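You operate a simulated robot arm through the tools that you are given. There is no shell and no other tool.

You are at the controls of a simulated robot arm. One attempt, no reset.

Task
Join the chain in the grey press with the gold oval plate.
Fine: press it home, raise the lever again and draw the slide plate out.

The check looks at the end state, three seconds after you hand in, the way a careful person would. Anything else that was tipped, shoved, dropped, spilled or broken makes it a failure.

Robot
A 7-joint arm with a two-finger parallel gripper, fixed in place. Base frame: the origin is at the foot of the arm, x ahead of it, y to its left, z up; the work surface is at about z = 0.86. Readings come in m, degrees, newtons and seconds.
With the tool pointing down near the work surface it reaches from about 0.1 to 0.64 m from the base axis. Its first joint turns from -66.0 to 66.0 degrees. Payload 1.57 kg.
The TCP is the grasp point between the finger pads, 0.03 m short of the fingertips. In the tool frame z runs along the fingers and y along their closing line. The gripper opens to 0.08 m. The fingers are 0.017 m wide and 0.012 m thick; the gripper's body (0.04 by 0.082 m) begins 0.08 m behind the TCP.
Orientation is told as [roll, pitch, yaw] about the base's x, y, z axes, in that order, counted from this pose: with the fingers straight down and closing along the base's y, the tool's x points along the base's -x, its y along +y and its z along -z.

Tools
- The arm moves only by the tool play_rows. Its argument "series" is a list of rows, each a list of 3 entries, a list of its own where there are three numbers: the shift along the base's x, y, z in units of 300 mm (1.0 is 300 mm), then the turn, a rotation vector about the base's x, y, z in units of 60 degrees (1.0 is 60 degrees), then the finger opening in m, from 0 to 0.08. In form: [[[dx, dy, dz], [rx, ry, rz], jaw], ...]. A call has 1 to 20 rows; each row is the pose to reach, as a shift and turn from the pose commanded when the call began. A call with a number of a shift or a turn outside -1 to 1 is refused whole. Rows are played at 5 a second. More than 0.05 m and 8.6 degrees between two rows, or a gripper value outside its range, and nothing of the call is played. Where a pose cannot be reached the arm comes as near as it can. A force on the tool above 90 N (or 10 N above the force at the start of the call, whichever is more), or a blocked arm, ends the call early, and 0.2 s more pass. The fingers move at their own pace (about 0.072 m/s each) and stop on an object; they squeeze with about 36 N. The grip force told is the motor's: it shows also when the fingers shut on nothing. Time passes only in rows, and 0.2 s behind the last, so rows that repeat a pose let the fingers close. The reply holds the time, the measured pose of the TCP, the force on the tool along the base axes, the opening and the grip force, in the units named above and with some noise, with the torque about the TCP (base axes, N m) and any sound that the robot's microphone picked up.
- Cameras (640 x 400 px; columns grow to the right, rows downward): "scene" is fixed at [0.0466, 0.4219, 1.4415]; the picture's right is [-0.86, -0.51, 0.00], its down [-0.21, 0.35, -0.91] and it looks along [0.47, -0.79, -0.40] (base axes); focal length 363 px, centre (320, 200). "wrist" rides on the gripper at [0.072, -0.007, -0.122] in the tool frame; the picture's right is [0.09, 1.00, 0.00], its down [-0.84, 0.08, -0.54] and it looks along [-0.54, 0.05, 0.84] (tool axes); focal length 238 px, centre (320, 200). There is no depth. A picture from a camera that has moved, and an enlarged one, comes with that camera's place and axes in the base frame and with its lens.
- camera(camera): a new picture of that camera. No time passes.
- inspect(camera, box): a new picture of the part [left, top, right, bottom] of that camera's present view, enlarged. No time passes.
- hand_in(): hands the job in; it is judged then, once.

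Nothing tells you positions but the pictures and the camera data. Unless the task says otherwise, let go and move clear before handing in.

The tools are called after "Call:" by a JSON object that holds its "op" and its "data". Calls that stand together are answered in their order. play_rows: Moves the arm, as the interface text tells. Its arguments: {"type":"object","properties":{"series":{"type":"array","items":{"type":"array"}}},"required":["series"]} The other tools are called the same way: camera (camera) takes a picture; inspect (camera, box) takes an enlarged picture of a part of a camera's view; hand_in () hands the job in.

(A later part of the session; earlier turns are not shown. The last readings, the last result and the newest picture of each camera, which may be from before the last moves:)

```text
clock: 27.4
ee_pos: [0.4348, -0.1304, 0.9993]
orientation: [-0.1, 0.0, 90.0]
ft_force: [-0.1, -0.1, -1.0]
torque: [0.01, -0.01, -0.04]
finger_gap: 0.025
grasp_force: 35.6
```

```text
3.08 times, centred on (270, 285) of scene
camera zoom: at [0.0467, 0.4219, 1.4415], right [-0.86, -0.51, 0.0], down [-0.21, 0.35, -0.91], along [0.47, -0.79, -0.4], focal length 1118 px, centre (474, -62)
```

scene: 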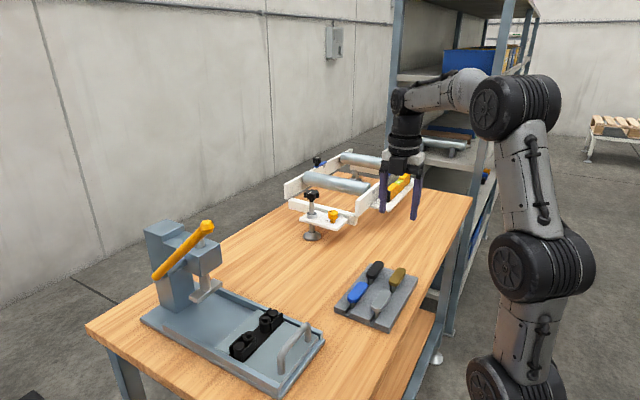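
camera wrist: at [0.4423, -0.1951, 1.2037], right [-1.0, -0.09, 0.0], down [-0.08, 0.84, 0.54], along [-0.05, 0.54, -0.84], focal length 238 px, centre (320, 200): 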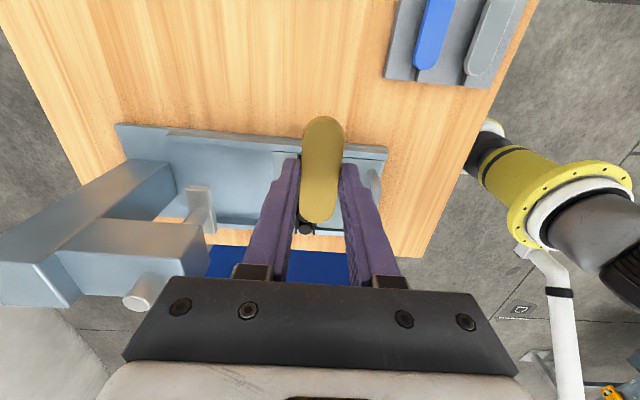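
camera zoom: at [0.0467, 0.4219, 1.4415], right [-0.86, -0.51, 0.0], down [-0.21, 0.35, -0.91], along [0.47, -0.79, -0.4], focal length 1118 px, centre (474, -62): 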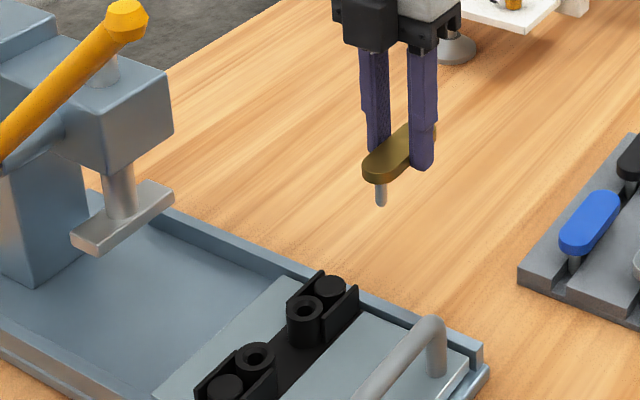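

Both holes are visible and lie on a line parallel to y, about 8 mm further +x than the TCP. For an accurate y I want a near-vertical view of the holes, so I will move with the plate to beside the fixture at x ≈ 0.355 and higher.

Call:
{"op": "play_rows", "data": {"series": [[[-0.02, 0.05, 0.08], [0, 0, 0], 0.015], [[-0.06, 0.13, 0.167], [0, 0, 0], 0.015], [[-0.1, 0.23, 0.2], [0, 0, 0], 0.015], [[-0.15, 0.33, 0.2], [0, 0, 0], 0.015], [[-0.2, 0.43, 0.2], [0, 0, 0], 0.015], [[-0.25, 0.53, 0.2], [0, 0, 0], 0.015], [[-0.28, 0.6, 0.2], [0, 0, 0], 0.015], [[-0.28, 0.6, 0.2], [0, 0, 0], 0.015], [[-0.28, 0.6, 0.2], [0, 0, 0], 0.015]]}}

Call:
{"op": "camera", "data": {"camera": "wrist"}}

Call:
{"op": "inspect", "data": {"camera": "wrist", "box": [180, 30, 300, 150]}}

```text
clock: 29.4
ee_pos: [0.3522, 0.0498, 1.0599]
orientation: [0.0, 0.0, 90.0]
ft_force: [-0.3, -0.8, 0.4]
torque: [0.0, 0.0, 0.02]
finger_gap: 0.0252
grasp_force: 36.1
```

```text
taken
camera wrist: at [0.3591, -0.021, 1.1801], right [-1.0, -0.09, 0.0], down [-0.08, 0.84, 0.54], along [-0.05, 0.54, -0.84], focal length 238 px, centre (320, 200)
```

wrist: 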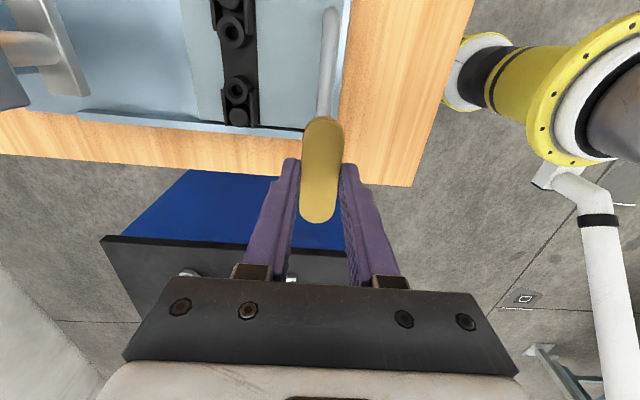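

```text
3.33 times, centred on (240, 90) of wrist
camera zoom: at [0.3591, -0.021, 1.1801], right [-1.0, -0.09, 0.0], down [-0.08, 0.84, 0.54], along [-0.05, 0.54, -0.84], focal length 794 px, centre (587, 567)
```

zoom: 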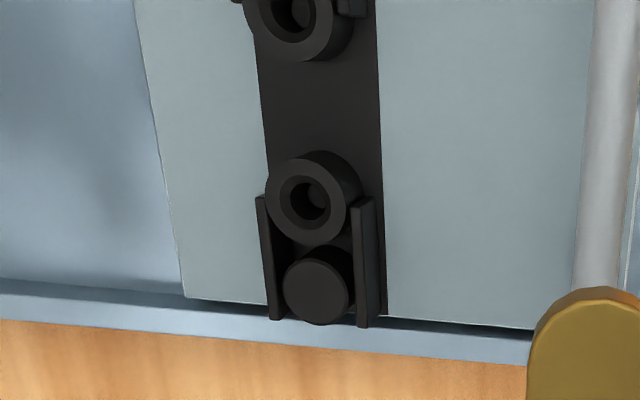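

Call:
{"op": "inspect", "data": {"camera": "wrist", "box": [180, 0, 300, 120]}}

Call:
{"op": "inspect", "data": {"camera": "wrist", "box": [200, 0, 270, 70]}}

Call:
{"op": "inspect", "data": {"camera": "wrist", "box": [200, 60, 270, 130]}}

```text
3.33 times, centred on (240, 60) of wrist
camera zoom: at [0.3591, -0.021, 1.1801], right [-1.0, -0.09, 0.0], down [-0.08, 0.84, 0.54], along [-0.05, 0.54, -0.84], focal length 794 px, centre (587, 667)
```

zoom: 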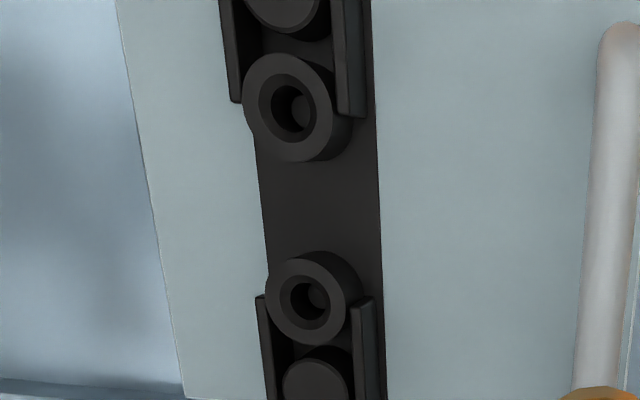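

```text
5.71 times, centred on (235, 35) of wrist
camera zoom: at [0.3591, -0.021, 1.1801], right [-1.0, -0.09, 0.0], down [-0.08, 0.84, 0.54], along [-0.05, 0.54, -0.84], focal length 1362 px, centre (806, 1143)
```

zoom: 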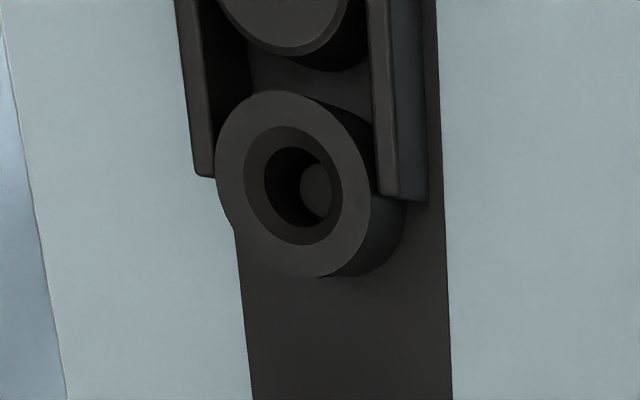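

```text
5.71 times, centred on (235, 95) of wrist
camera zoom: at [0.3591, -0.021, 1.1801], right [-1.0, -0.09, 0.0], down [-0.08, 0.84, 0.54], along [-0.05, 0.54, -0.84], focal length 1362 px, centre (806, 800)
```

zoom: 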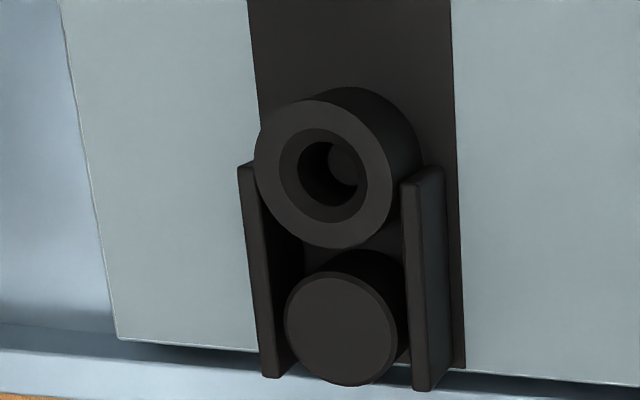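

Combining the two views puts the hole centres at y = ±25 mm about y ≈ 0, x ≈ 0.4447 (commanded frame), with roller tops at z ≈ 0.912. I will bring the plate over them with the pin tips about 15 mm above, then check alignment from the scene camera.

Call:
{"op": "play_rows", "data": {"series": [[[0, -0.1, 0], [0, 0, 0], 0.015], [[0.05, -0.2, 0], [0, 0, 0], 0.015], [[0.15, -0.22, 0], [0, 0, 0], 0.015], [[0.25, -0.2, 0], [0, 0, 0], 0.015], [[0.3053, -0.1663, 0], [0, 0, 0], 0.015], [[0.3053, -0.1663, -0.1], [0, 0, 0], 0.015], [[0.3053, -0.1663, -0.2], [0, 0, 0], 0.015], [[0.3053, -0.1663, -0.3], [0, 0, 0], 0.015], [[0.3053, -0.1663, -0.3], [0, 0, 0], 0.015], [[0.3053, -0.1663, -0.3], [0, 0, 0], 0.015]]}}

Call:
{"op": "camera", "data": {"camera": "scene"}}

Call:
{"op": "inspect", "data": {"camera": "scene", "box": [230, 290, 300, 360]}}

Call:
{"op": "camera", "data": {"camera": "wrist"}}

```text
clock: 31.6
ee_pos: [0.4444, -0.0015, 0.9705]
orientation: [-0.1, 0.0, 90.0]
ft_force: [-0.5, -0.5, -0.8]
torque: [-0.04, -0.02, 0.01]
finger_gap: 0.025
grasp_force: 35.8
```

```text
taken
```

scene: 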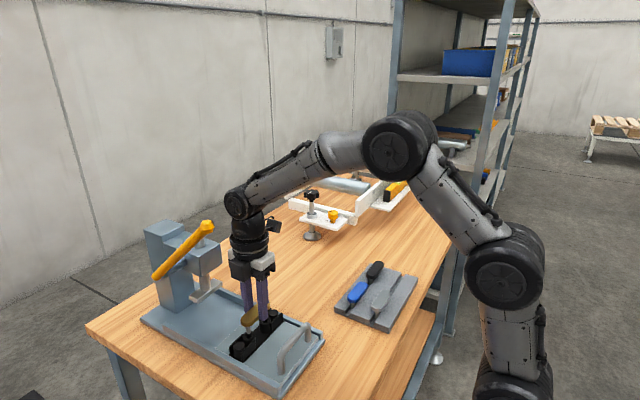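

```text
5.71 times, centred on (265, 325) of scene
camera zoom: at [0.0467, 0.4219, 1.4415], right [-0.86, -0.51, 0.0], down [-0.21, 0.35, -0.91], along [0.47, -0.79, -0.4], focal length 2076 px, centre (634, -514)
```

zoom: 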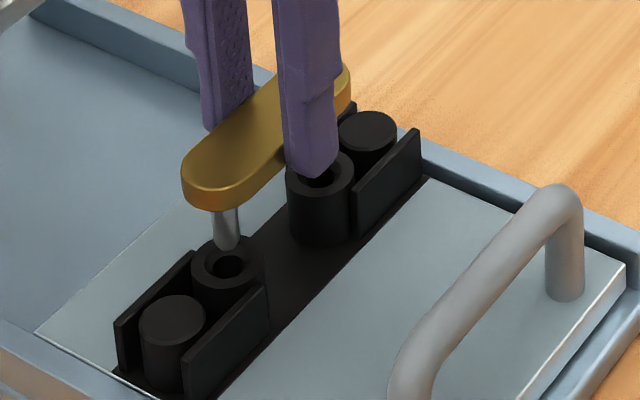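

```text
taken
camera wrist: at [0.4502, -0.0726, 1.09], right [-1.0, -0.09, 0.0], down [-0.08, 0.84, 0.54], along [-0.05, 0.54, -0.84], focal length 238 px, centre (320, 200)
```

wrist: 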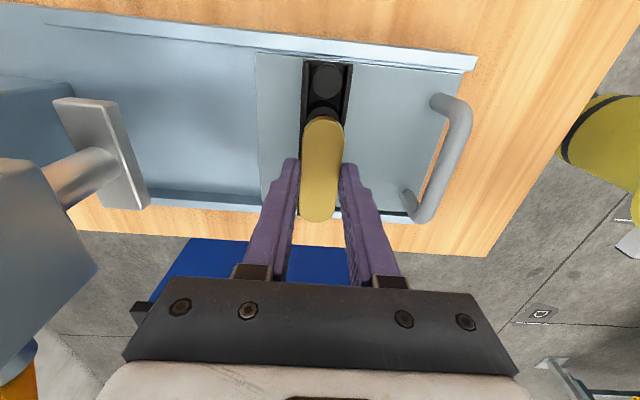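

The pin tips are a few millimetres above the holes and look close to aligned. I will zoom in more to measure the remaining offset.

Call:
{"op": "inspect", "data": {"camera": "scene", "box": [240, 310, 280, 350]}}

Call:
{"op": "inspect", "data": {"camera": "wrist", "box": [270, 40, 370, 230]}}

Call:
{"op": "inspect", "data": {"camera": "scene", "box": [260, 300, 300, 340]}}

```text
10.00 times, centred on (260, 330) of scene
camera zoom: at [0.0467, 0.4219, 1.4415], right [-0.86, -0.51, 0.0], down [-0.21, 0.35, -0.91], along [0.47, -0.79, -0.4], focal length 3632 px, centre (920, -1100)
```

zoom: 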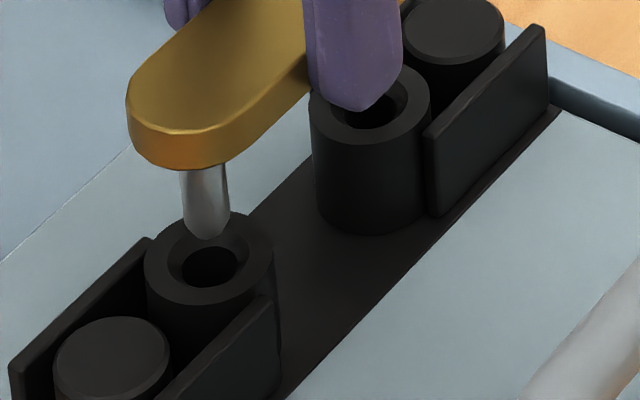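

```text
2.11 times, centred on (320, 135) of wrist
camera zoom: at [0.4502, -0.0726, 1.09], right [-1.0, -0.09, 0.0], down [-0.08, 0.84, 0.54], along [-0.05, 0.54, -0.84], focal length 502 px, centre (320, 337)
```

zoom: 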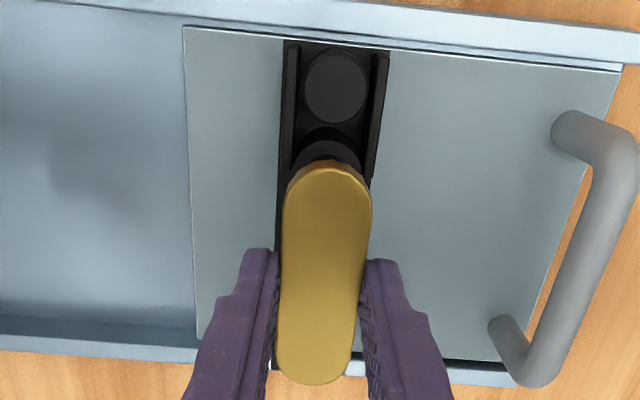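

```text
10.00 times, centred on (280, 320) of scene
camera zoom: at [0.0467, 0.4219, 1.4415], right [-0.86, -0.51, 0.0], down [-0.21, 0.35, -0.91], along [0.47, -0.79, -0.4], focal length 3632 px, centre (720, -1000)
```

zoom: 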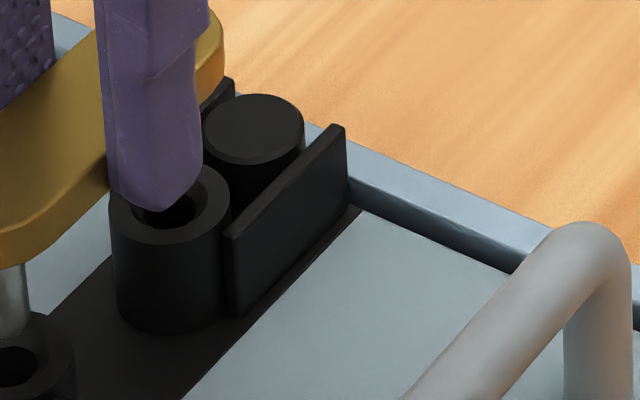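

The x and y alignment looks good to about 1 mm, and the holes have wide chamfers. I will lower slowly in small calls, watching the force.

Call:
{"op": "play_rows", "data": {"series": [[[0.001, 0, -0.01], [0, 0, 0], 0.015], [[0.001, 0, -0.02], [0, 0, 0], 0.015], [[0.001, 0, -0.03], [0, 0, 0], 0.015], [[0.001, 0, -0.03], [0, 0, 0], 0.015]]}}

Call:
{"op": "inspect", "data": {"camera": "scene", "box": [240, 300, 280, 340]}}

```text
clock: 32.6
ee_pos: [0.4443, 0.0003, 0.9611]
orientation: [-0.1, 0.0, 90.0]
ft_force: [0.5, -0.8, -1.4]
torque: [-0.01, 0.02, -0.01]
finger_gap: 0.025
grasp_force: 35.6
```

```text
10.00 times, centred on (260, 320) of scene
camera zoom: at [0.0467, 0.4219, 1.4415], right [-0.86, -0.51, 0.0], down [-0.21, 0.35, -0.91], along [0.47, -0.79, -0.4], focal length 3632 px, centre (920, -1000)
```

zoom: 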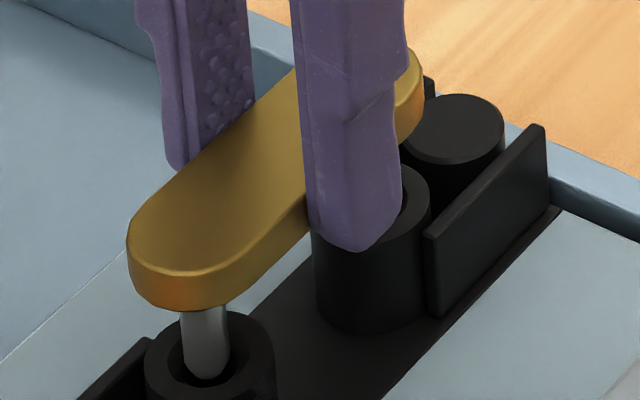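

The pin tip is entering the hole with no contact force so far. I will nudge about 0.5 mm and keep lowering in small steps.

Call:
{"op": "play_rows", "data": {"series": [[[-0.001, -0.001, -0.007], [0, 0, 0], 0.015], [[-0.001, -0.002, -0.014], [0, 0, 0], 0.015], [[-0.001, -0.002, -0.014], [0, 0, 0], 0.015]]}}

Call:
{"op": "inspect", "data": {"camera": "scene", "box": [240, 305, 280, 345]}}

```text
clock: 33.4
ee_pos: [0.4433, -0.0007, 0.9568]
orientation: [0.0, 0.0, 90.0]
ft_force: [0.7, -0.1, 0.4]
torque: [0.0, 0.0, -0.03]
finger_gap: 0.0252
grasp_force: 35.6
```

```text
10.00 times, centred on (260, 325) of scene
camera zoom: at [0.0467, 0.4219, 1.4415], right [-0.86, -0.51, 0.0], down [-0.21, 0.35, -0.91], along [0.47, -0.79, -0.4], focal length 3632 px, centre (920, -1050)
```

zoom: 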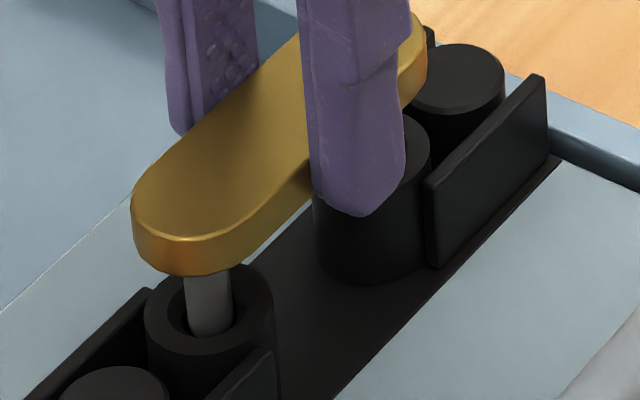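

The pin is now inside the hole and centred, with no force. I will continue down 6 mm.

Call:
{"op": "play_rows", "data": {"series": [[[0, 0, -0.007], [0, 0, 0], 0.015], [[0, 0, -0.014], [0, 0, 0], 0.015], [[0, 0, -0.02], [0, 0, 0], 0.015], [[0, 0, -0.02], [0, 0, 0], 0.015]]}}

Call:
{"op": "inspect", "data": {"camera": "scene", "box": [240, 305, 280, 345]}}

```text
clock: 34.4
ee_pos: [0.4423, -0.0018, 0.9506]
orientation: [0.0, -0.1, 90.0]
ft_force: [-0.5, -0.2, -0.5]
torque: [0.0, 0.06, -0.03]
finger_gap: 0.0251
grasp_force: 35.9
```

```text
10.00 times, centred on (260, 325) of scene
camera zoom: at [0.0467, 0.4219, 1.4415], right [-0.86, -0.51, 0.0], down [-0.21, 0.35, -0.91], along [0.47, -0.79, -0.4], focal length 3632 px, centre (920, -1050)
```

zoom: 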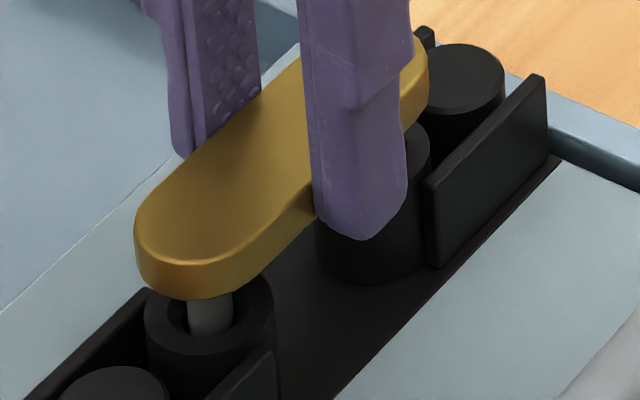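

The pin slides in without force. I will lower another 6 mm.

Call:
{"op": "play_rows", "data": {"series": [[[0, 0, -0.007], [0, 0, 0], 0.015], [[0, 0, -0.014], [0, 0, 0], 0.015], [[0, 0, -0.02], [0, 0, 0], 0.015], [[0, 0, -0.02], [0, 0, 0], 0.015]]}}

Call:
{"op": "inspect", "data": {"camera": "scene", "box": [240, 305, 280, 345]}}

```text
clock: 35.4
ee_pos: [0.4451, -0.0015, 0.9462]
orientation: [-0.3, 0.0, 90.0]
ft_force: [2.6, 1.1, 13.0]
torque: [0.02, -0.05, -0.03]
finger_gap: 0.0252
grasp_force: 35.6
```

```text
10.00 times, centred on (260, 325) of scene
camera zoom: at [0.0465, 0.4219, 1.4415], right [-0.86, -0.51, 0.0], down [-0.21, 0.35, -0.91], along [0.47, -0.79, -0.4], focal length 3632 px, centre (920, -1050)
```

zoom: 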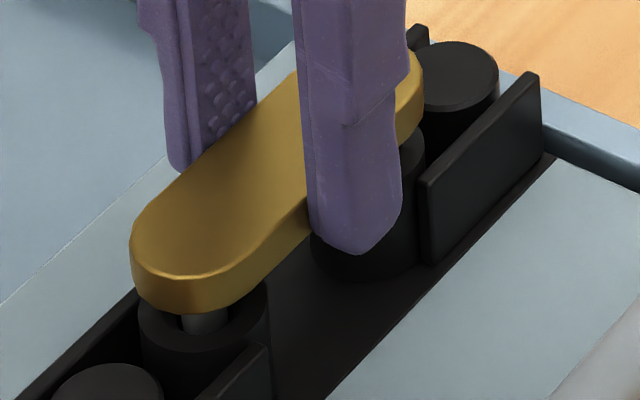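

The pins went in about 17 mm and then met 13 N of resistance, with roughly 7–8 mm left for the press. The slide self-aligned slightly. I will let go and rise straight up.

Call:
{"op": "play_rows", "data": {"series": [[[0, 0, 0.004], [0, 0, 0], 0.026], [[0, 0, 0.004], [0, 0, 0], 0.032], [[0, 0, 0.004], [0, 0, 0], 0.036], [[0, 0, 0.004], [0, 0, 0], 0.036]]}}

Call:
{"op": "inspect", "data": {"camera": "scene", "box": [230, 290, 300, 360]}}

Call:
{"op": "camera", "data": {"camera": "wrist"}}

```text
clock: 36.4
ee_pos: [0.4439, -0.001, 0.9469]
orientation: [0.1, 0.0, 89.9]
ft_force: [0.1, -0.2, 0.3]
torque: [-0.01, 0.02, -0.02]
finger_gap: 0.0359
grasp_force: 0.1
```

```text
5.71 times, centred on (265, 325) of scene
camera zoom: at [0.0466, 0.4219, 1.4415], right [-0.86, -0.51, 0.0], down [-0.21, 0.35, -0.91], along [0.47, -0.79, -0.4], focal length 2076 px, centre (634, -514)
```

zoom: 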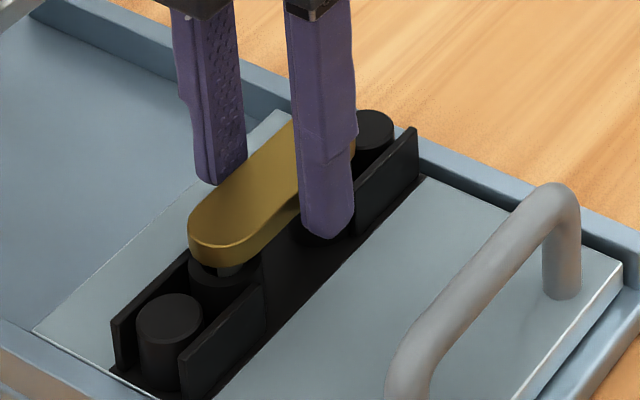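

```text
taken
camera wrist: at [0.4503, -0.0721, 1.0663], right [-1.0, -0.09, 0.0], down [-0.08, 0.84, 0.54], along [-0.05, 0.54, -0.84], focal length 238 px, centre (320, 200)
```

wrist: 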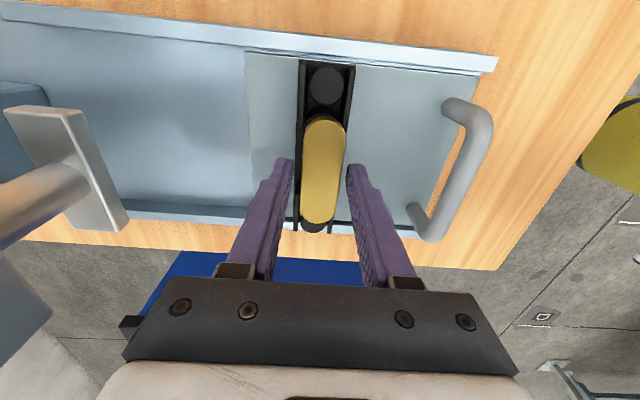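

The plate stays seated with both pins in their holes, and its top at z ≈ 0.930 clears the ram pad at z ≈ 0.945. I will rise and move back above the slide handle.

Call:
{"op": "play_rows", "data": {"series": [[[0, 0, 0.05], [0, 0, 0], 0.036], [[0, 0, 0.12], [0, 0, 0], 0.036], [[0, 0, 0.22], [0, 0, 0], 0.036], [[0, 0, 0.33], [0, 0, 0], 0.04], [[-0.08, 0.003, 0.36], [0, 0, 0], 0.05], [[-0.18, 0.003, 0.36], [0, 0, 0], 0.05], [[-0.26, 0.003, 0.36], [0, 0, 0], 0.05], [[-0.3067, 0.003, 0.36], [0, 0, 0], 0.05], [[-0.3067, 0.003, 0.3], [0, 0, 0], 0.05], [[-0.3067, 0.003, 0.3], [0, 0, 0], 0.05]]}}

Call:
{"op": "camera", "data": {"camera": "wrist"}}

Call:
{"op": "inspect", "data": {"camera": "scene", "box": [130, 190, 340, 400]}}

```text
clock: 38.6
ee_pos: [0.3514, -0.001, 1.0359]
orientation: [0.0, 0.0, 90.1]
ft_force: [-0.4, -0.1, 0.2]
torque: [-0.01, 0.01, -0.02]
finger_gap: 0.0501
grasp_force: 0.1
```

```text
taken
camera wrist: at [0.3579, -0.0716, 1.1555], right [-1.0, -0.09, 0.0], down [-0.08, 0.84, 0.54], along [-0.05, 0.54, -0.84], focal length 238 px, centre (320, 200)
```

wrist: 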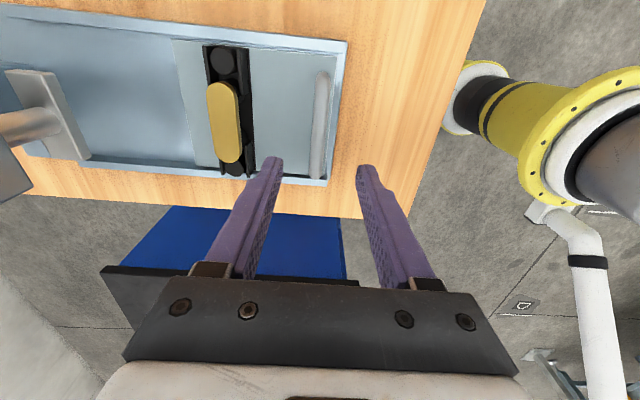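

```text
1.90 times, centred on (235, 295) of scene
camera zoom: at [0.0466, 0.4219, 1.4415], right [-0.86, -0.51, 0.0], down [-0.21, 0.35, -0.91], along [0.47, -0.79, -0.4], focal length 692 px, centre (482, 19)
```

zoom: 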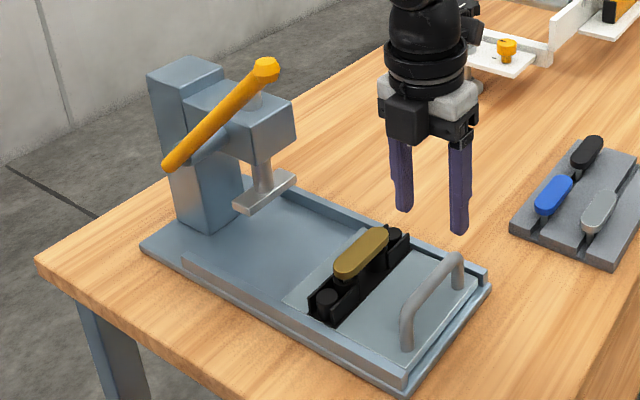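

The plate sits level across both rollers, and the handle is centred under the gripper. I will descend and grip the handle.

Call:
{"op": "play_rows", "data": {"series": [[[0, 0, -0.1], [0, 0, 0], 0.05], [[0, 0, -0.2], [0, 0, 0], 0.05], [[0, 0, -0.3], [0, 0, 0], 0.05], [[0, 0, -0.345], [0, 0, 0], 0.05], [[0, 0, -0.345], [0, 0, 0], 0.03], [[0, 0, -0.345], [0, 0, 0], 0.01], [[0, 0, -0.345], [0, 0, 0], 0.005], [[0, 0, -0.345], [0, 0, 0], 0.005]]}}

Call:
{"op": "inspect", "data": {"camera": "scene", "box": [230, 290, 300, 360]}}

```text
clock: 40.4
ee_pos: [0.3531, 0.0001, 0.9324]
orientation: [0.0, -0.1, 90.0]
ft_force: [1.4, 0.6, -4.2]
torque: [-0.01, -0.01, 0.0]
finger_gap: 0.0135
grasp_force: 30.3
```

```text
5.71 times, centred on (265, 325) of scene
camera zoom: at [0.0467, 0.4219, 1.4415], right [-0.86, -0.51, 0.0], down [-0.21, 0.35, -0.91], along [0.47, -0.79, -0.4], focal length 2076 px, centre (634, -514)
```

zoom: 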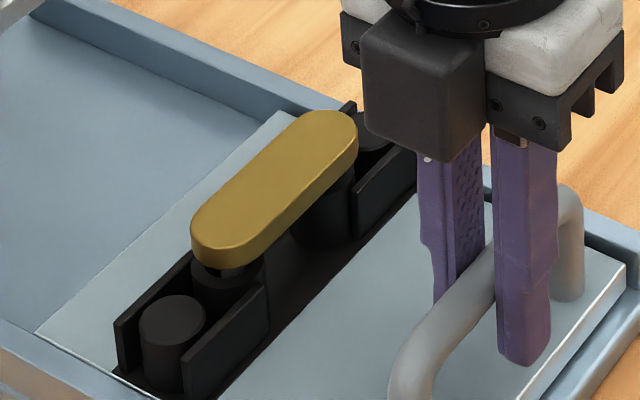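

The handle is gripped again. I will push the slide back in smoothly by 130 mm and check the force.

Call:
{"op": "play_rows", "data": {"series": [[[0.02, 0, 0], [0, 0, 0], 0.005], [[0.06, 0, 0], [0, 0, 0], 0.005], [[0.1, 0, 0], [0, 0, 0], 0.005], [[0.14, 0, 0], [0, 0, 0], 0.005], [[0.18, 0, 0], [0, 0, 0], 0.005], [[0.22, 0, 0], [0, 0, 0], 0.005], [[0.26, 0, 0], [0, 0, 0], 0.005], [[0.3, 0, 0], [0, 0, 0], 0.005], [[0.34, 0, 0], [0, 0, 0], 0.005], [[0.38, 0, 0], [0, 0, 0], 0.005], [[0.42, 0, 0], [0, 0, 0], 0.005], [[0.433, 0, 0], [0, 0, 0], 0.005], [[0.433, 0, 0], [0, 0, 0], 0.005]]}}

Call:
{"op": "inspect", "data": {"camera": "scene", "box": [140, 230, 260, 350]}}

Call:
{"op": "camera", "data": {"camera": "wrist"}}

```text
clock: 43.2
ee_pos: [0.4823, -0.0009, 0.932]
orientation: [-0.1, 0.0, 90.1]
ft_force: [-0.6, 2.8, -2.8]
torque: [-0.11, 0.04, 0.01]
finger_gap: 0.0136
grasp_force: 30.4
```

```text
3.33 times, centred on (200, 290) of scene
camera zoom: at [0.0467, 0.422, 1.4415], right [-0.86, -0.51, 0.0], down [-0.21, 0.35, -0.91], along [0.47, -0.79, -0.4], focal length 1211 px, centre (720, -100)
```

zoom: 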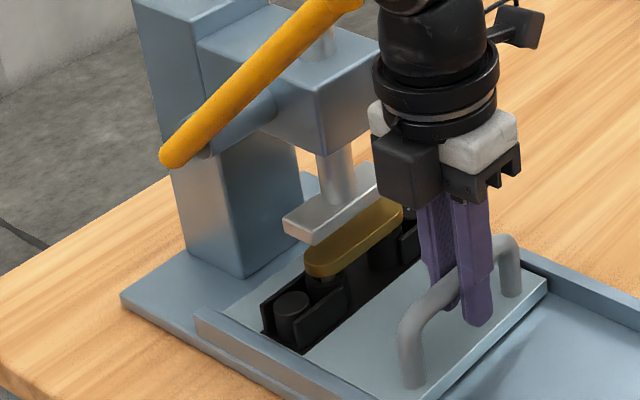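

```text
taken
camera wrist: at [0.4884, -0.0712, 1.0524], right [-1.0, -0.09, 0.0], down [-0.08, 0.84, 0.54], along [-0.05, 0.54, -0.84], focal length 238 px, centre (320, 200)
```

wrist: 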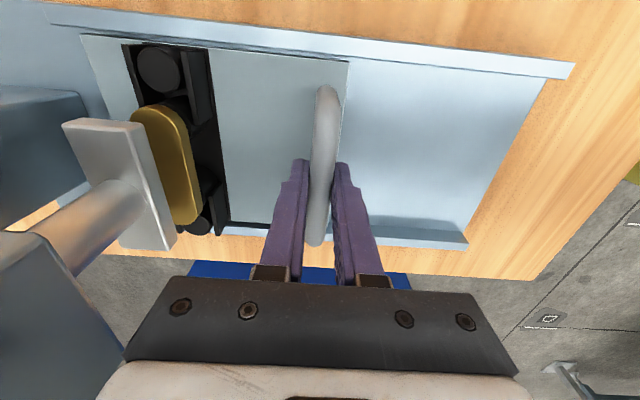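

The slide went in 130 mm without resistance. I will zoom on the ram pad against the plate to see how much further is needed.

Call:
{"op": "inspect", "data": {"camera": "wrist", "box": [50, 90, 250, 260]}}

Call:
{"op": "inspect", "data": {"camera": "scene", "box": [180, 260, 240, 320]}}

```text
2.35 times, centred on (150, 175) of wrist
camera zoom: at [0.4884, -0.0712, 1.0524], right [-1.0, -0.09, 0.0], down [-0.08, 0.84, 0.54], along [-0.05, 0.54, -0.84], focal length 561 px, centre (720, 259)
```

zoom: 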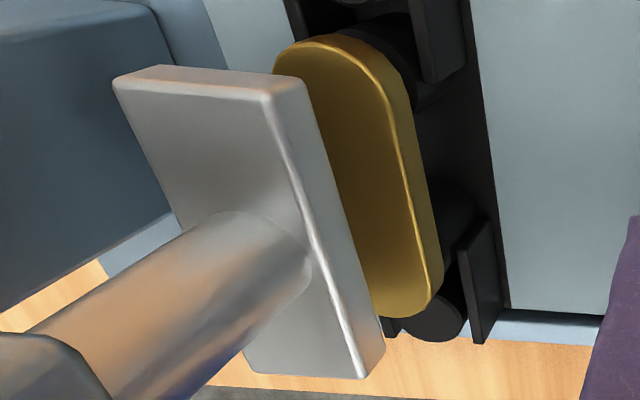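

```text
6.67 times, centred on (210, 290) of scene
camera zoom: at [0.0467, 0.422, 1.4415], right [-0.86, -0.51, 0.0], down [-0.21, 0.35, -0.91], along [0.47, -0.79, -0.4], focal length 2421 px, centre (1053, -400)
```

zoom: 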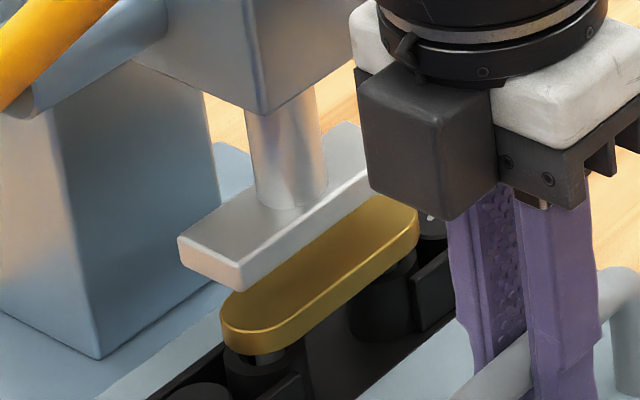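

The ram pad spans x ≈ 0.569–0.595 (centre 0.582) and the plate centre is at about 0.573, so roughly 9 mm more is needed. I will push in gently, looking for an end stop.

Call:
{"op": "play_rows", "data": {"series": [[[0.01, 0, 0], [0, 0, 0], 0.005], [[0.02, 0, 0], [0, 0, 0], 0.005], [[0.026, 0, 0], [0, 0, 0], 0.005], [[0.03, 0, 0], [0, 0, 0], 0.005], [[0.03, 0, 0], [0, 0, 0], 0.005]]}}

Call:
{"op": "inspect", "data": {"camera": "wrist", "box": [50, 90, 250, 260]}}

Call:
{"op": "inspect", "data": {"camera": "scene", "box": [170, 250, 240, 320]}}

```text
clock: 44.4
ee_pos: [0.4878, 0.0004, 0.9322]
orientation: [0.4, 0.0, 90.0]
ft_force: [-23.1, 3.7, 10.5]
torque: [0.29, 0.03, -0.02]
finger_gap: 0.0136
grasp_force: 30.1
```

```text
2.35 times, centred on (150, 175) of wrist
camera zoom: at [0.4954, -0.0712, 1.0523], right [-1.0, -0.09, 0.01], down [-0.07, 0.84, 0.54], along [-0.06, 0.54, -0.84], focal length 561 px, centre (720, 259)
```

zoom: 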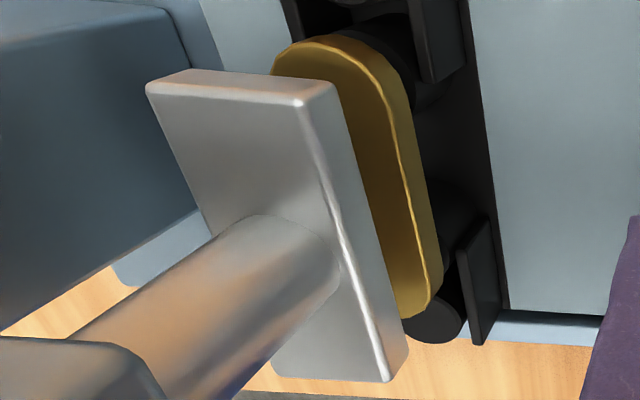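

```text
5.71 times, centred on (205, 285) of scene
camera zoom: at [0.0458, 0.422, 1.4415], right [-0.86, -0.51, 0.0], down [-0.21, 0.35, -0.91], along [0.47, -0.79, -0.4], focal length 2076 px, centre (977, -286)
```

zoom: 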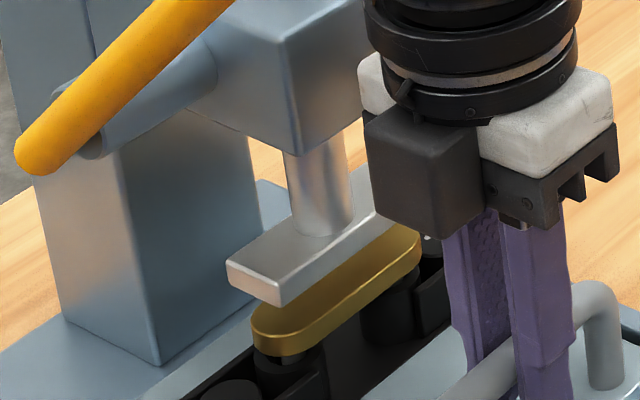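

A −23 N reaction shows the slide has reached its end stop, at handle x ≈ 0.488. I will relieve the push, open the fingers and rise clear.

Call:
{"op": "play_rows", "data": {"series": [[[-0.009, 0, 0], [0, 0, 0], 0.005], [[-0.009, 0, 0], [0, 0, 0], 0.005], [[-0.009, 0, 0], [0, 0, 0], 0.03], [[-0.009, 0, 0], [0, 0, 0], 0.04], [[-0.009, 0, 0], [0, 0, 0], 0.04]]}}

Call:
{"op": "inspect", "data": {"camera": "scene", "box": [140, 200, 260, 350]}}

```text
clock: 45.6
ee_pos: [0.4891, -0.0007, 0.9318]
orientation: [-0.1, 0.0, 90.0]
ft_force: [-0.1, -0.3, 0.3]
torque: [0.01, -0.03, 0.0]
finger_gap: 0.0403
grasp_force: 0.1
```

```text
2.67 times, centred on (200, 275) of scene
camera zoom: at [0.0466, 0.4219, 1.4415], right [-0.86, -0.51, 0.0], down [-0.21, 0.35, -0.91], along [0.47, -0.79, -0.4], focal length 969 px, centre (640, 0)
```

zoom: 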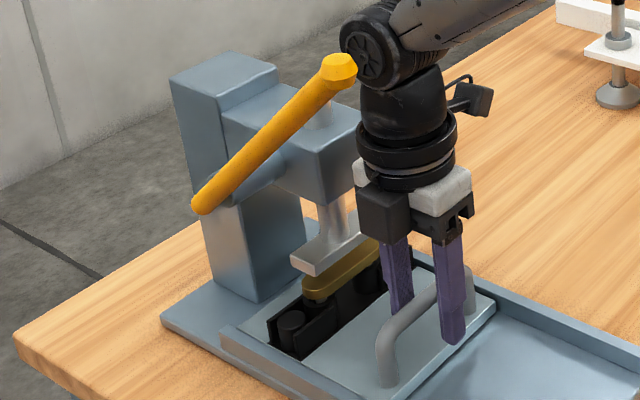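

The slide is home, with the plate under the ram and the lever untouched. I will rise clear, back away, and go high to get a good look at the lever.

Call:
{"op": "play_rows", "data": {"series": [[[0, 0, 0.06], [0, 0, 0], 0.04], [[0, 0, 0.15], [0, 0, 0], 0.04], [[0, 0, 0.26], [0, 0, 0], 0.04], [[0, 0, 0.38], [0, 0, 0], 0.04], [[-0.06, -0.06, 0.48], [0, 0, 0], 0.04], [[-0.15, -0.13, 0.58], [0, 0, 0], 0.04], [[-0.25, -0.2, 0.68], [0, 0, 0], 0.04], [[-0.34, -0.27, 0.78], [0, 0, 0], 0.04], [[-0.42, -0.32, 0.88], [0, 0, 0], 0.03], [[-0.45, -0.33, 1.0], [0, 0, 0], 0.02], [[-0.45, -0.33, 1.0], [0, 0, 0], 0.01]]}}

Call:
{"op": "camera", "data": {"camera": "wrist"}}

Call:
{"op": "inspect", "data": {"camera": "scene", "box": [130, 200, 270, 350]}}

```text
clock: 48.0
ee_pos: [0.3528, -0.0995, 1.2335]
orientation: [0.0, 0.0, 90.0]
ft_force: [0.7, 0.0, -0.2]
torque: [-0.06, 0.0, 0.03]
finger_gap: 0.0101
grasp_force: 0.0
```

```text
taken
camera wrist: at [0.3593, -0.1705, 1.3531], right [-1.0, -0.09, 0.0], down [-0.08, 0.84, 0.54], along [-0.05, 0.54, -0.84], focal length 238 px, centre (320, 200)
```

wrist: 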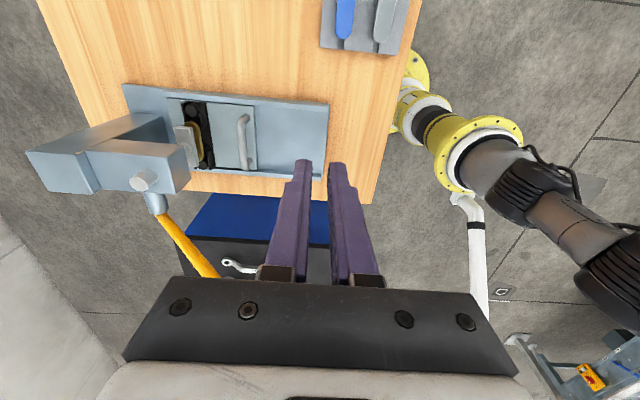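

```text
2.67 times, centred on (200, 275) of scene
camera zoom: at [0.0466, 0.4219, 1.4415], right [-0.86, -0.51, 0.0], down [-0.21, 0.35, -0.91], along [0.47, -0.79, -0.4], focal length 969 px, centre (640, 0)
```

zoom: 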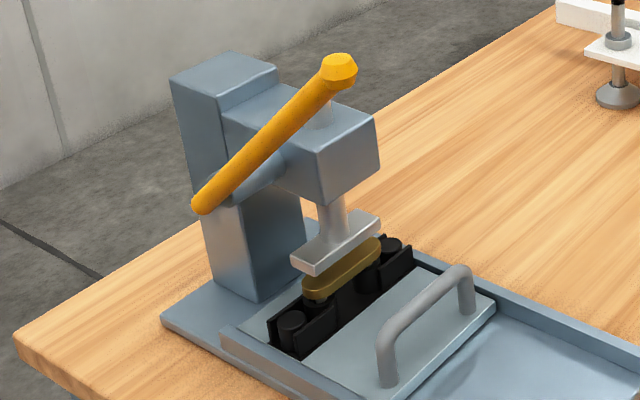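

The lever's knob end is hidden behind the gripper body here. I will turn the tool back to yaw 0 and move to about (0.29, 0.05, 1.30), so the camera looks along +x straight at the lever.

Call:
{"op": "play_rows", "data": {"series": [[[-0.03, 0.05, 0.03], [0, 0, -0.125], 0.01], [[-0.06, 0.1, 0.06], [0, 0, -0.25], 0.01], [[-0.09, 0.16, 0.09], [0, 0, -0.375], 0.01], [[-0.12, 0.22, 0.12], [0, 0, -0.5], 0.01], [[-0.15, 0.28, 0.15], [0, 0, -0.625], 0.01], [[-0.18, 0.35, 0.18], [0, 0, -0.75], 0.01], [[-0.2, 0.42, 0.21], [0, 0, -0.875], 0.01], [[-0.213, 0.497, 0.225], [0, 0, -1.0], 0.01], [[-0.213, 0.497, 0.225], [0, 0, -1.0], 0.01]]}}

Call:
{"op": "play_rows", "data": {"series": [[[0, 0, 0], [0, 0, -0.125], 0.01], [[0, 0, 0], [0, 0, -0.25], 0.01], [[0, 0, 0], [0, 0, -0.375], 0.01], [[0, 0, 0], [0, 0, -0.5], 0.01], [[0, 0, 0], [0, 0, -0.5], 0.01], [[0, 0, 0], [0, 0, -0.5], 0.01]]}}

Call:
{"op": "camera", "data": {"camera": "wrist"}}

```text
clock: 50.0
ee_pos: [0.2892, 0.0505, 1.2993]
orientation: [0.1, 0.0, 30.0]
ft_force: [0.0, -0.4, 0.8]
torque: [-0.01, -0.01, 0.01]
finger_gap: 0.01
grasp_force: 0.1
```

```text
clock: 51.4
ee_pos: [0.2889, 0.049, 1.2997]
orientation: [0.0, 0.0, -0.1]
ft_force: [0.5, -0.1, 0.1]
torque: [0.01, 0.01, 0.04]
finger_gap: 0.0099
grasp_force: 0.1
```

```text
taken
camera wrist: at [0.217, 0.0444, 1.4199], right [-0.09, 1.0, 0.0], down [0.84, 0.08, 0.54], along [0.54, 0.05, -0.84], focal length 238 px, centre (320, 200)
```

wrist: 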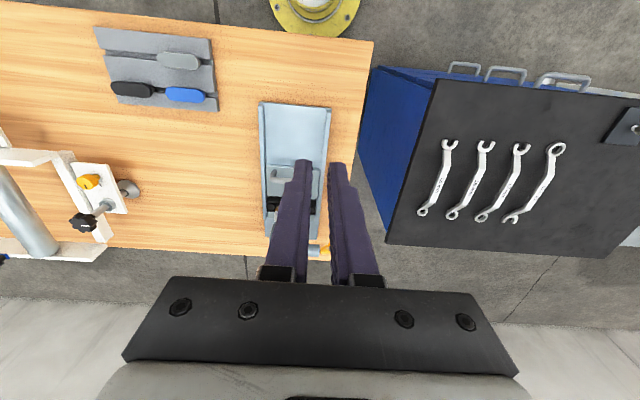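

The fingers hide the lever here. I will shift about 120 mm to −y so it appears to the right of the closed fingers.

Call:
{"op": "play_rows", "data": {"series": [[[0, -0.1, 0.02], [0, 0, 0], 0.01], [[0, -0.2, 0.05], [0, 0, 0], 0.01], [[0, -0.3, 0.08], [0, 0, 0], 0.01], [[0, -0.42, 0.1], [0, 0, 0], 0.01], [[0, -0.42, 0.1], [0, 0, 0], 0.01]]}}

Call:
{"op": "camera", "data": {"camera": "wrist"}}

Call:
{"op": "inspect", "data": {"camera": "wrist", "box": [340, 170, 460, 280]}}

```text
clock: 52.6
ee_pos: [0.2874, -0.0771, 1.3164]
orientation: [0.0, -0.1, 0.1]
ft_force: [-0.6, 0.9, 0.1]
torque: [0.01, 0.0, 0.01]
finger_gap: 0.0101
grasp_force: 0.0
out of reach, approached as far as the arm can: row 3, 4, 5
```

```text
taken
camera wrist: at [0.215, -0.0825, 1.4371], right [-0.09, 1.0, 0.0], down [0.84, 0.08, 0.54], along [0.54, 0.05, -0.84], focal length 238 px, centre (320, 200)
```

wrist: 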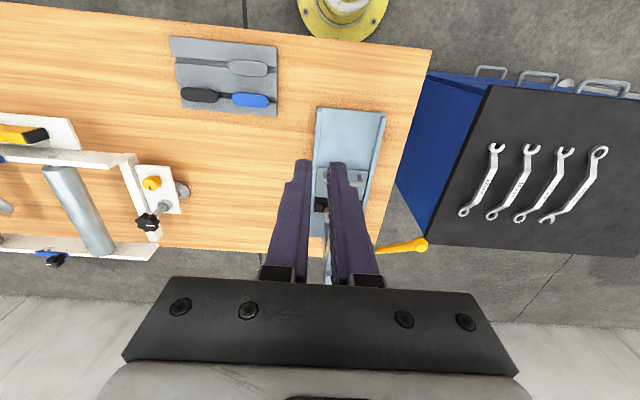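

```text
3.64 times, centred on (400, 225) of wrist
camera zoom: at [0.215, -0.0825, 1.4371], right [-0.09, 1.0, 0.0], down [0.84, 0.08, 0.54], along [0.54, 0.05, -0.84], focal length 867 px, centre (29, 109)
```

zoom: 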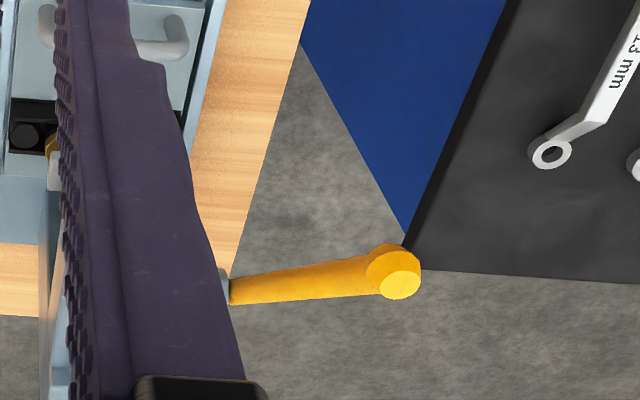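

The knob triangulates to about (0.445, 0.086, 1.182), with the lever rising at about 42° from a pivot near (0.60, 0.086, 1.04). I will stage at a safe waypoint and confirm the pose reference, since the last move clipped at the reach limit.

Call:
{"op": "play_rows", "data": {"series": [[[0.05, 0.07, -0.07], [0, 0, 0], 0.006], [[0.1, 0.15, -0.14], [0, 0, 0], 0.006], [[0.15, 0.25, -0.2], [0, 0, 0], 0.006], [[0.2, 0.36, -0.25], [0, 0, 0], 0.006], [[0.25, 0.46, -0.25], [0, 0, 0], 0.006], [[0.25, 0.5403, -0.25], [0, 0, 0], 0.006], [[0.25, 0.5403, -0.25], [0, 0, 0], 0.006]]}}

Call:
{"op": "camera", "data": {"camera": "wrist"}}

Call:
{"op": "camera", "data": {"camera": "scene"}}

```text
clock: 54.2
ee_pos: [0.3626, 0.0883, 1.2447]
orientation: [0.0, 0.0, 0.0]
ft_force: [0.3, -0.1, 0.6]
torque: [0.01, -0.01, 0.0]
finger_gap: 0.006
grasp_force: 0.1
```

```text
taken
camera wrist: at [0.2901, 0.0819, 1.3632], right [-0.09, 1.0, 0.0], down [0.84, 0.08, 0.54], along [0.54, 0.05, -0.84], focal length 238 px, centre (320, 200)
```

wrist: 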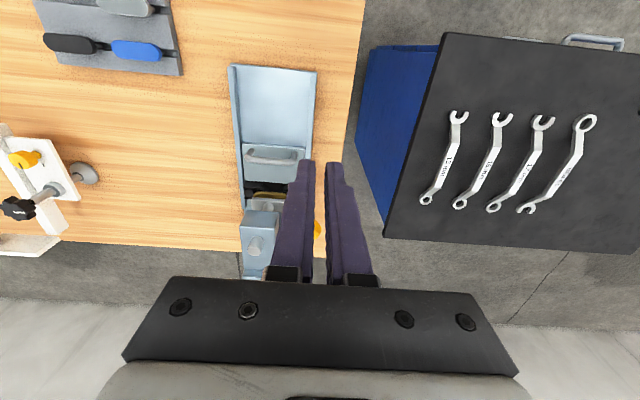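

```text
taken
```

scene: 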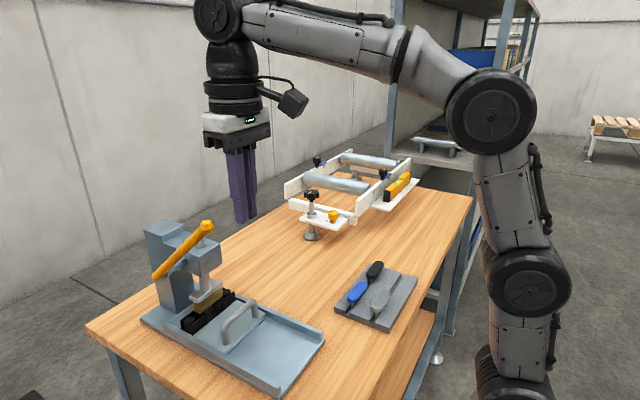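

The pose matches closely and the knob shows between the fingertips, so y is aligned. I will move over the lever to x ≈ 0.478, staying above it.

Call:
{"op": "play_rows", "data": {"series": [[[0.05, -0.004, 0.05], [0, 0, 0], 0.006], [[0.15, -0.004, 0.06], [0, 0, 0], 0.006], [[0.25, -0.004, 0.06], [0, 0, 0], 0.006], [[0.34, -0.004, 0.06], [0, 0, 0], 0.006], [[0.385, -0.004, 0.06], [0, 0, 0], 0.006], [[0.385, -0.004, 0.03], [0, 0, 0], 0.006], [[0.385, -0.004, 0.03], [0, 0, 0], 0.006]]}}

Call:
{"op": "camera", "data": {"camera": "wrist"}}

Call:
{"op": "inspect", "data": {"camera": "scene", "box": [130, 130, 270, 320]}}

```text
clock: 55.8
ee_pos: [0.469, 0.0832, 1.2438]
orientation: [0.0, 0.0, 0.0]
ft_force: [-0.2, 0.3, 0.1]
torque: [-0.02, 0.0, -0.06]
finger_gap: 0.0062
grasp_force: 0.0
out of reach, approached as far as the arm can: row 4, 5, 6, 7
```

```text
taken
camera wrist: at [0.3965, 0.0775, 1.3643], right [-0.09, 1.0, 0.0], down [0.84, 0.08, 0.54], along [0.54, 0.05, -0.84], focal length 238 px, centre (320, 200)
```

wrist: 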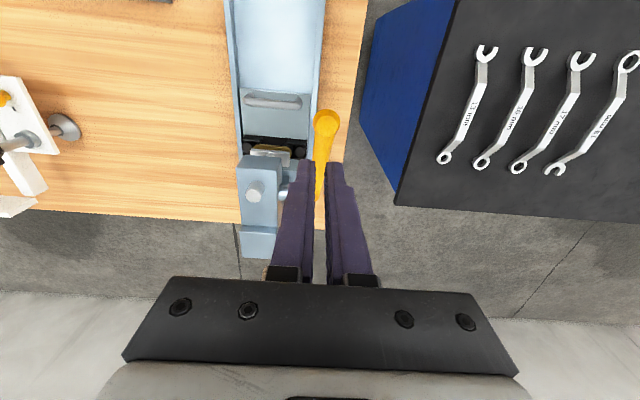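

```text
2.11 times, centred on (200, 225) of scene
camera zoom: at [0.0466, 0.4219, 1.4415], right [-0.86, -0.51, 0.0], down [-0.21, 0.35, -0.91], along [0.47, -0.79, -0.4], focal length 765 px, centre (573, 147)
```

zoom: 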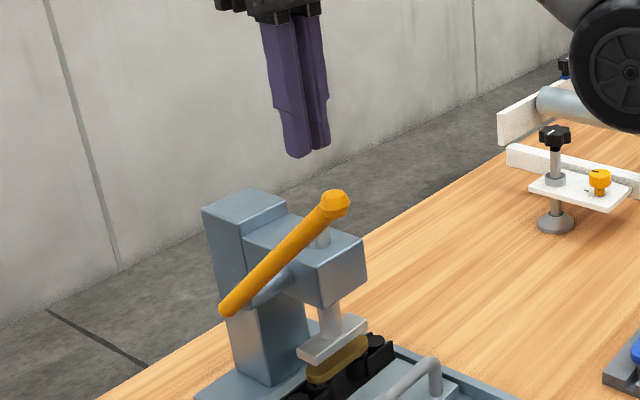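

The arm is near its reach limit at this height, but lower poses should be fine. I will zoom to check the lateral alignment of the lever with the finger gap.

Call:
{"op": "inspect", "data": {"camera": "wrist", "box": [270, 90, 370, 220]}}

```text
3.08 times, centred on (320, 155) of wrist
camera zoom: at [0.3965, 0.0775, 1.3643], right [-0.09, 1.0, 0.0], down [0.84, 0.08, 0.54], along [0.54, 0.05, -0.84], focal length 733 px, centre (320, 338)
```

zoom: 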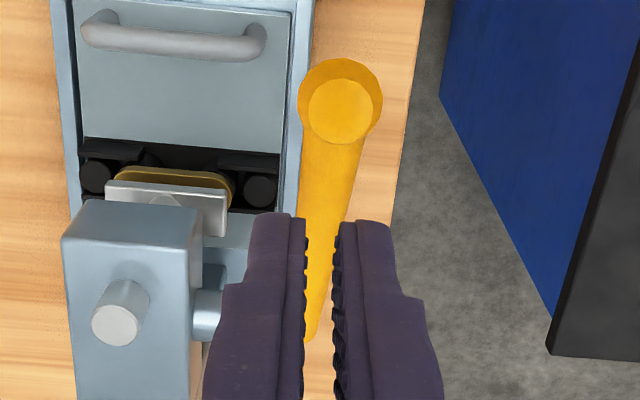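

The lever rod is about 4 mm to +y of the tool axis and has a diameter of about 16 mm. I will correct y and lower to just above the rod.

Call:
{"op": "play_rows", "data": {"series": [[[0.0, 0.007, -0.04], [0, 0, 0], 0.006], [[0.01, 0.0133, -0.08], [0, 0, 0], 0.006], [[0.023, 0.0133, -0.1], [0, 0, 0], 0.006], [[0.023, 0.0133, -0.1], [0, 0, 0], 0.006], [[0.023, 0.0133, -0.1], [0, 0, 0], 0.006]]}}

Call:
{"op": "inspect", "data": {"camera": "wrist", "box": [270, 90, 370, 220]}}

Call:
{"op": "inspect", "data": {"camera": "scene", "box": [130, 180, 250, 300]}}

```text
clock: 57.0
ee_pos: [0.4771, 0.0868, 1.2149]
orientation: [-0.1, 0.0, 0.0]
ft_force: [-0.6, -0.9, 0.4]
torque: [0.0, 0.0, 0.0]
finger_gap: 0.0061
grasp_force: 0.0
```

```text
3.08 times, centred on (320, 155) of wrist
camera zoom: at [0.4038, 0.0817, 1.3343], right [-0.09, 1.0, 0.0], down [0.84, 0.08, 0.54], along [0.54, 0.05, -0.84], focal length 733 px, centre (320, 338)
```

zoom: 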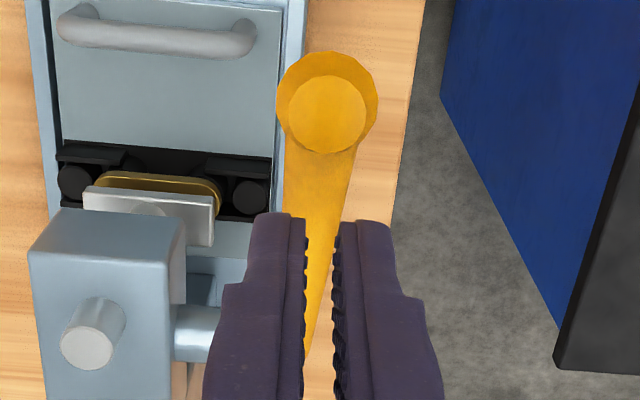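

```text
3.33 times, centred on (190, 240) of scene
camera zoom: at [0.0466, 0.4219, 1.4415], right [-0.86, -0.51, 0.0], down [-0.21, 0.35, -0.91], along [0.47, -0.79, -0.4], focal length 1211 px, centre (753, 67)
```

zoom: 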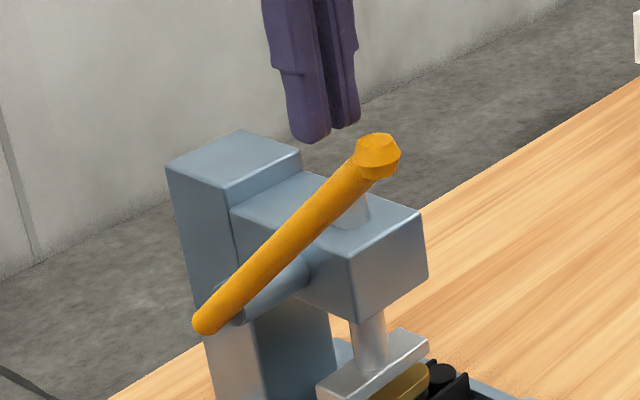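

The rod is centred under the finger gap. I will make contact and push the lever down along its arc, first to about 35°, then check force and motion.

Call:
{"op": "play_rows", "data": {"series": [[[-0.004, 0, -0.03], [0, 0, 0], 0.006], [[-0.012, 0, -0.05], [0, 0, 0], 0.006], [[-0.025, 0, -0.075], [0, 0, 0], 0.006], [[-0.042, 0, -0.102], [0, 0, 0], 0.006], [[-0.042, 0, -0.102], [0, 0, 0], 0.006]]}}

Call:
{"op": "inspect", "data": {"camera": "scene", "box": [130, 180, 250, 320]}}

Call:
{"op": "inspect", "data": {"camera": "wrist", "box": [270, 90, 370, 220]}}

```text
clock: 58.2
ee_pos: [0.463, 0.088, 1.1833]
orientation: [-0.1, 0.0, -0.1]
ft_force: [0.4, 0.2, -0.2]
torque: [0.02, -0.02, 0.0]
finger_gap: 0.0062
grasp_force: 0.0
```

```text
2.86 times, centred on (190, 250) of scene
camera zoom: at [0.0466, 0.4219, 1.4415], right [-0.86, -0.51, 0.0], down [-0.21, 0.35, -0.91], along [0.47, -0.79, -0.4], focal length 1038 px, centre (691, 57)
```

zoom: 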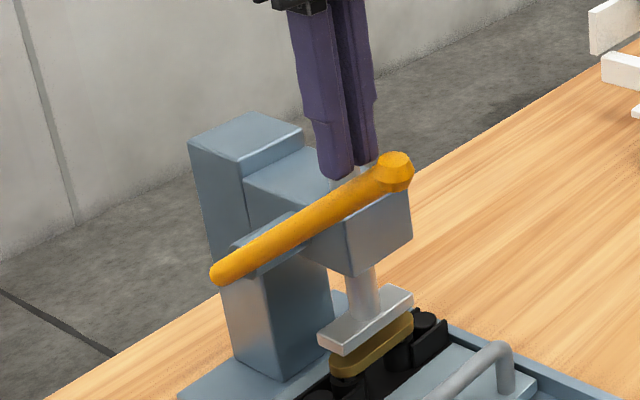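

```text
3.08 times, centred on (320, 155) of wrist
camera zoom: at [0.3908, 0.0821, 1.3035], right [-0.09, 1.0, 0.0], down [0.84, 0.08, 0.54], along [0.54, 0.05, -0.84], focal length 733 px, centre (320, 338)
```

zoom: 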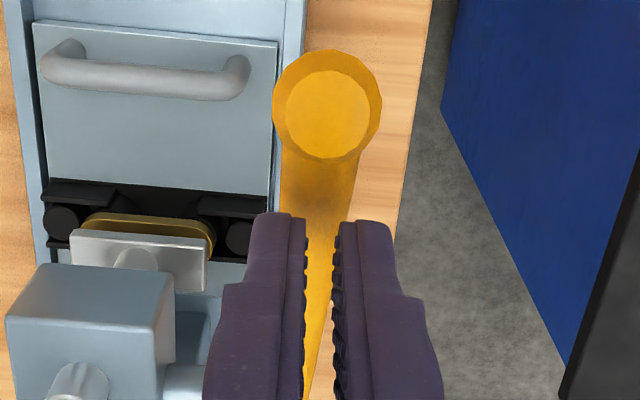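

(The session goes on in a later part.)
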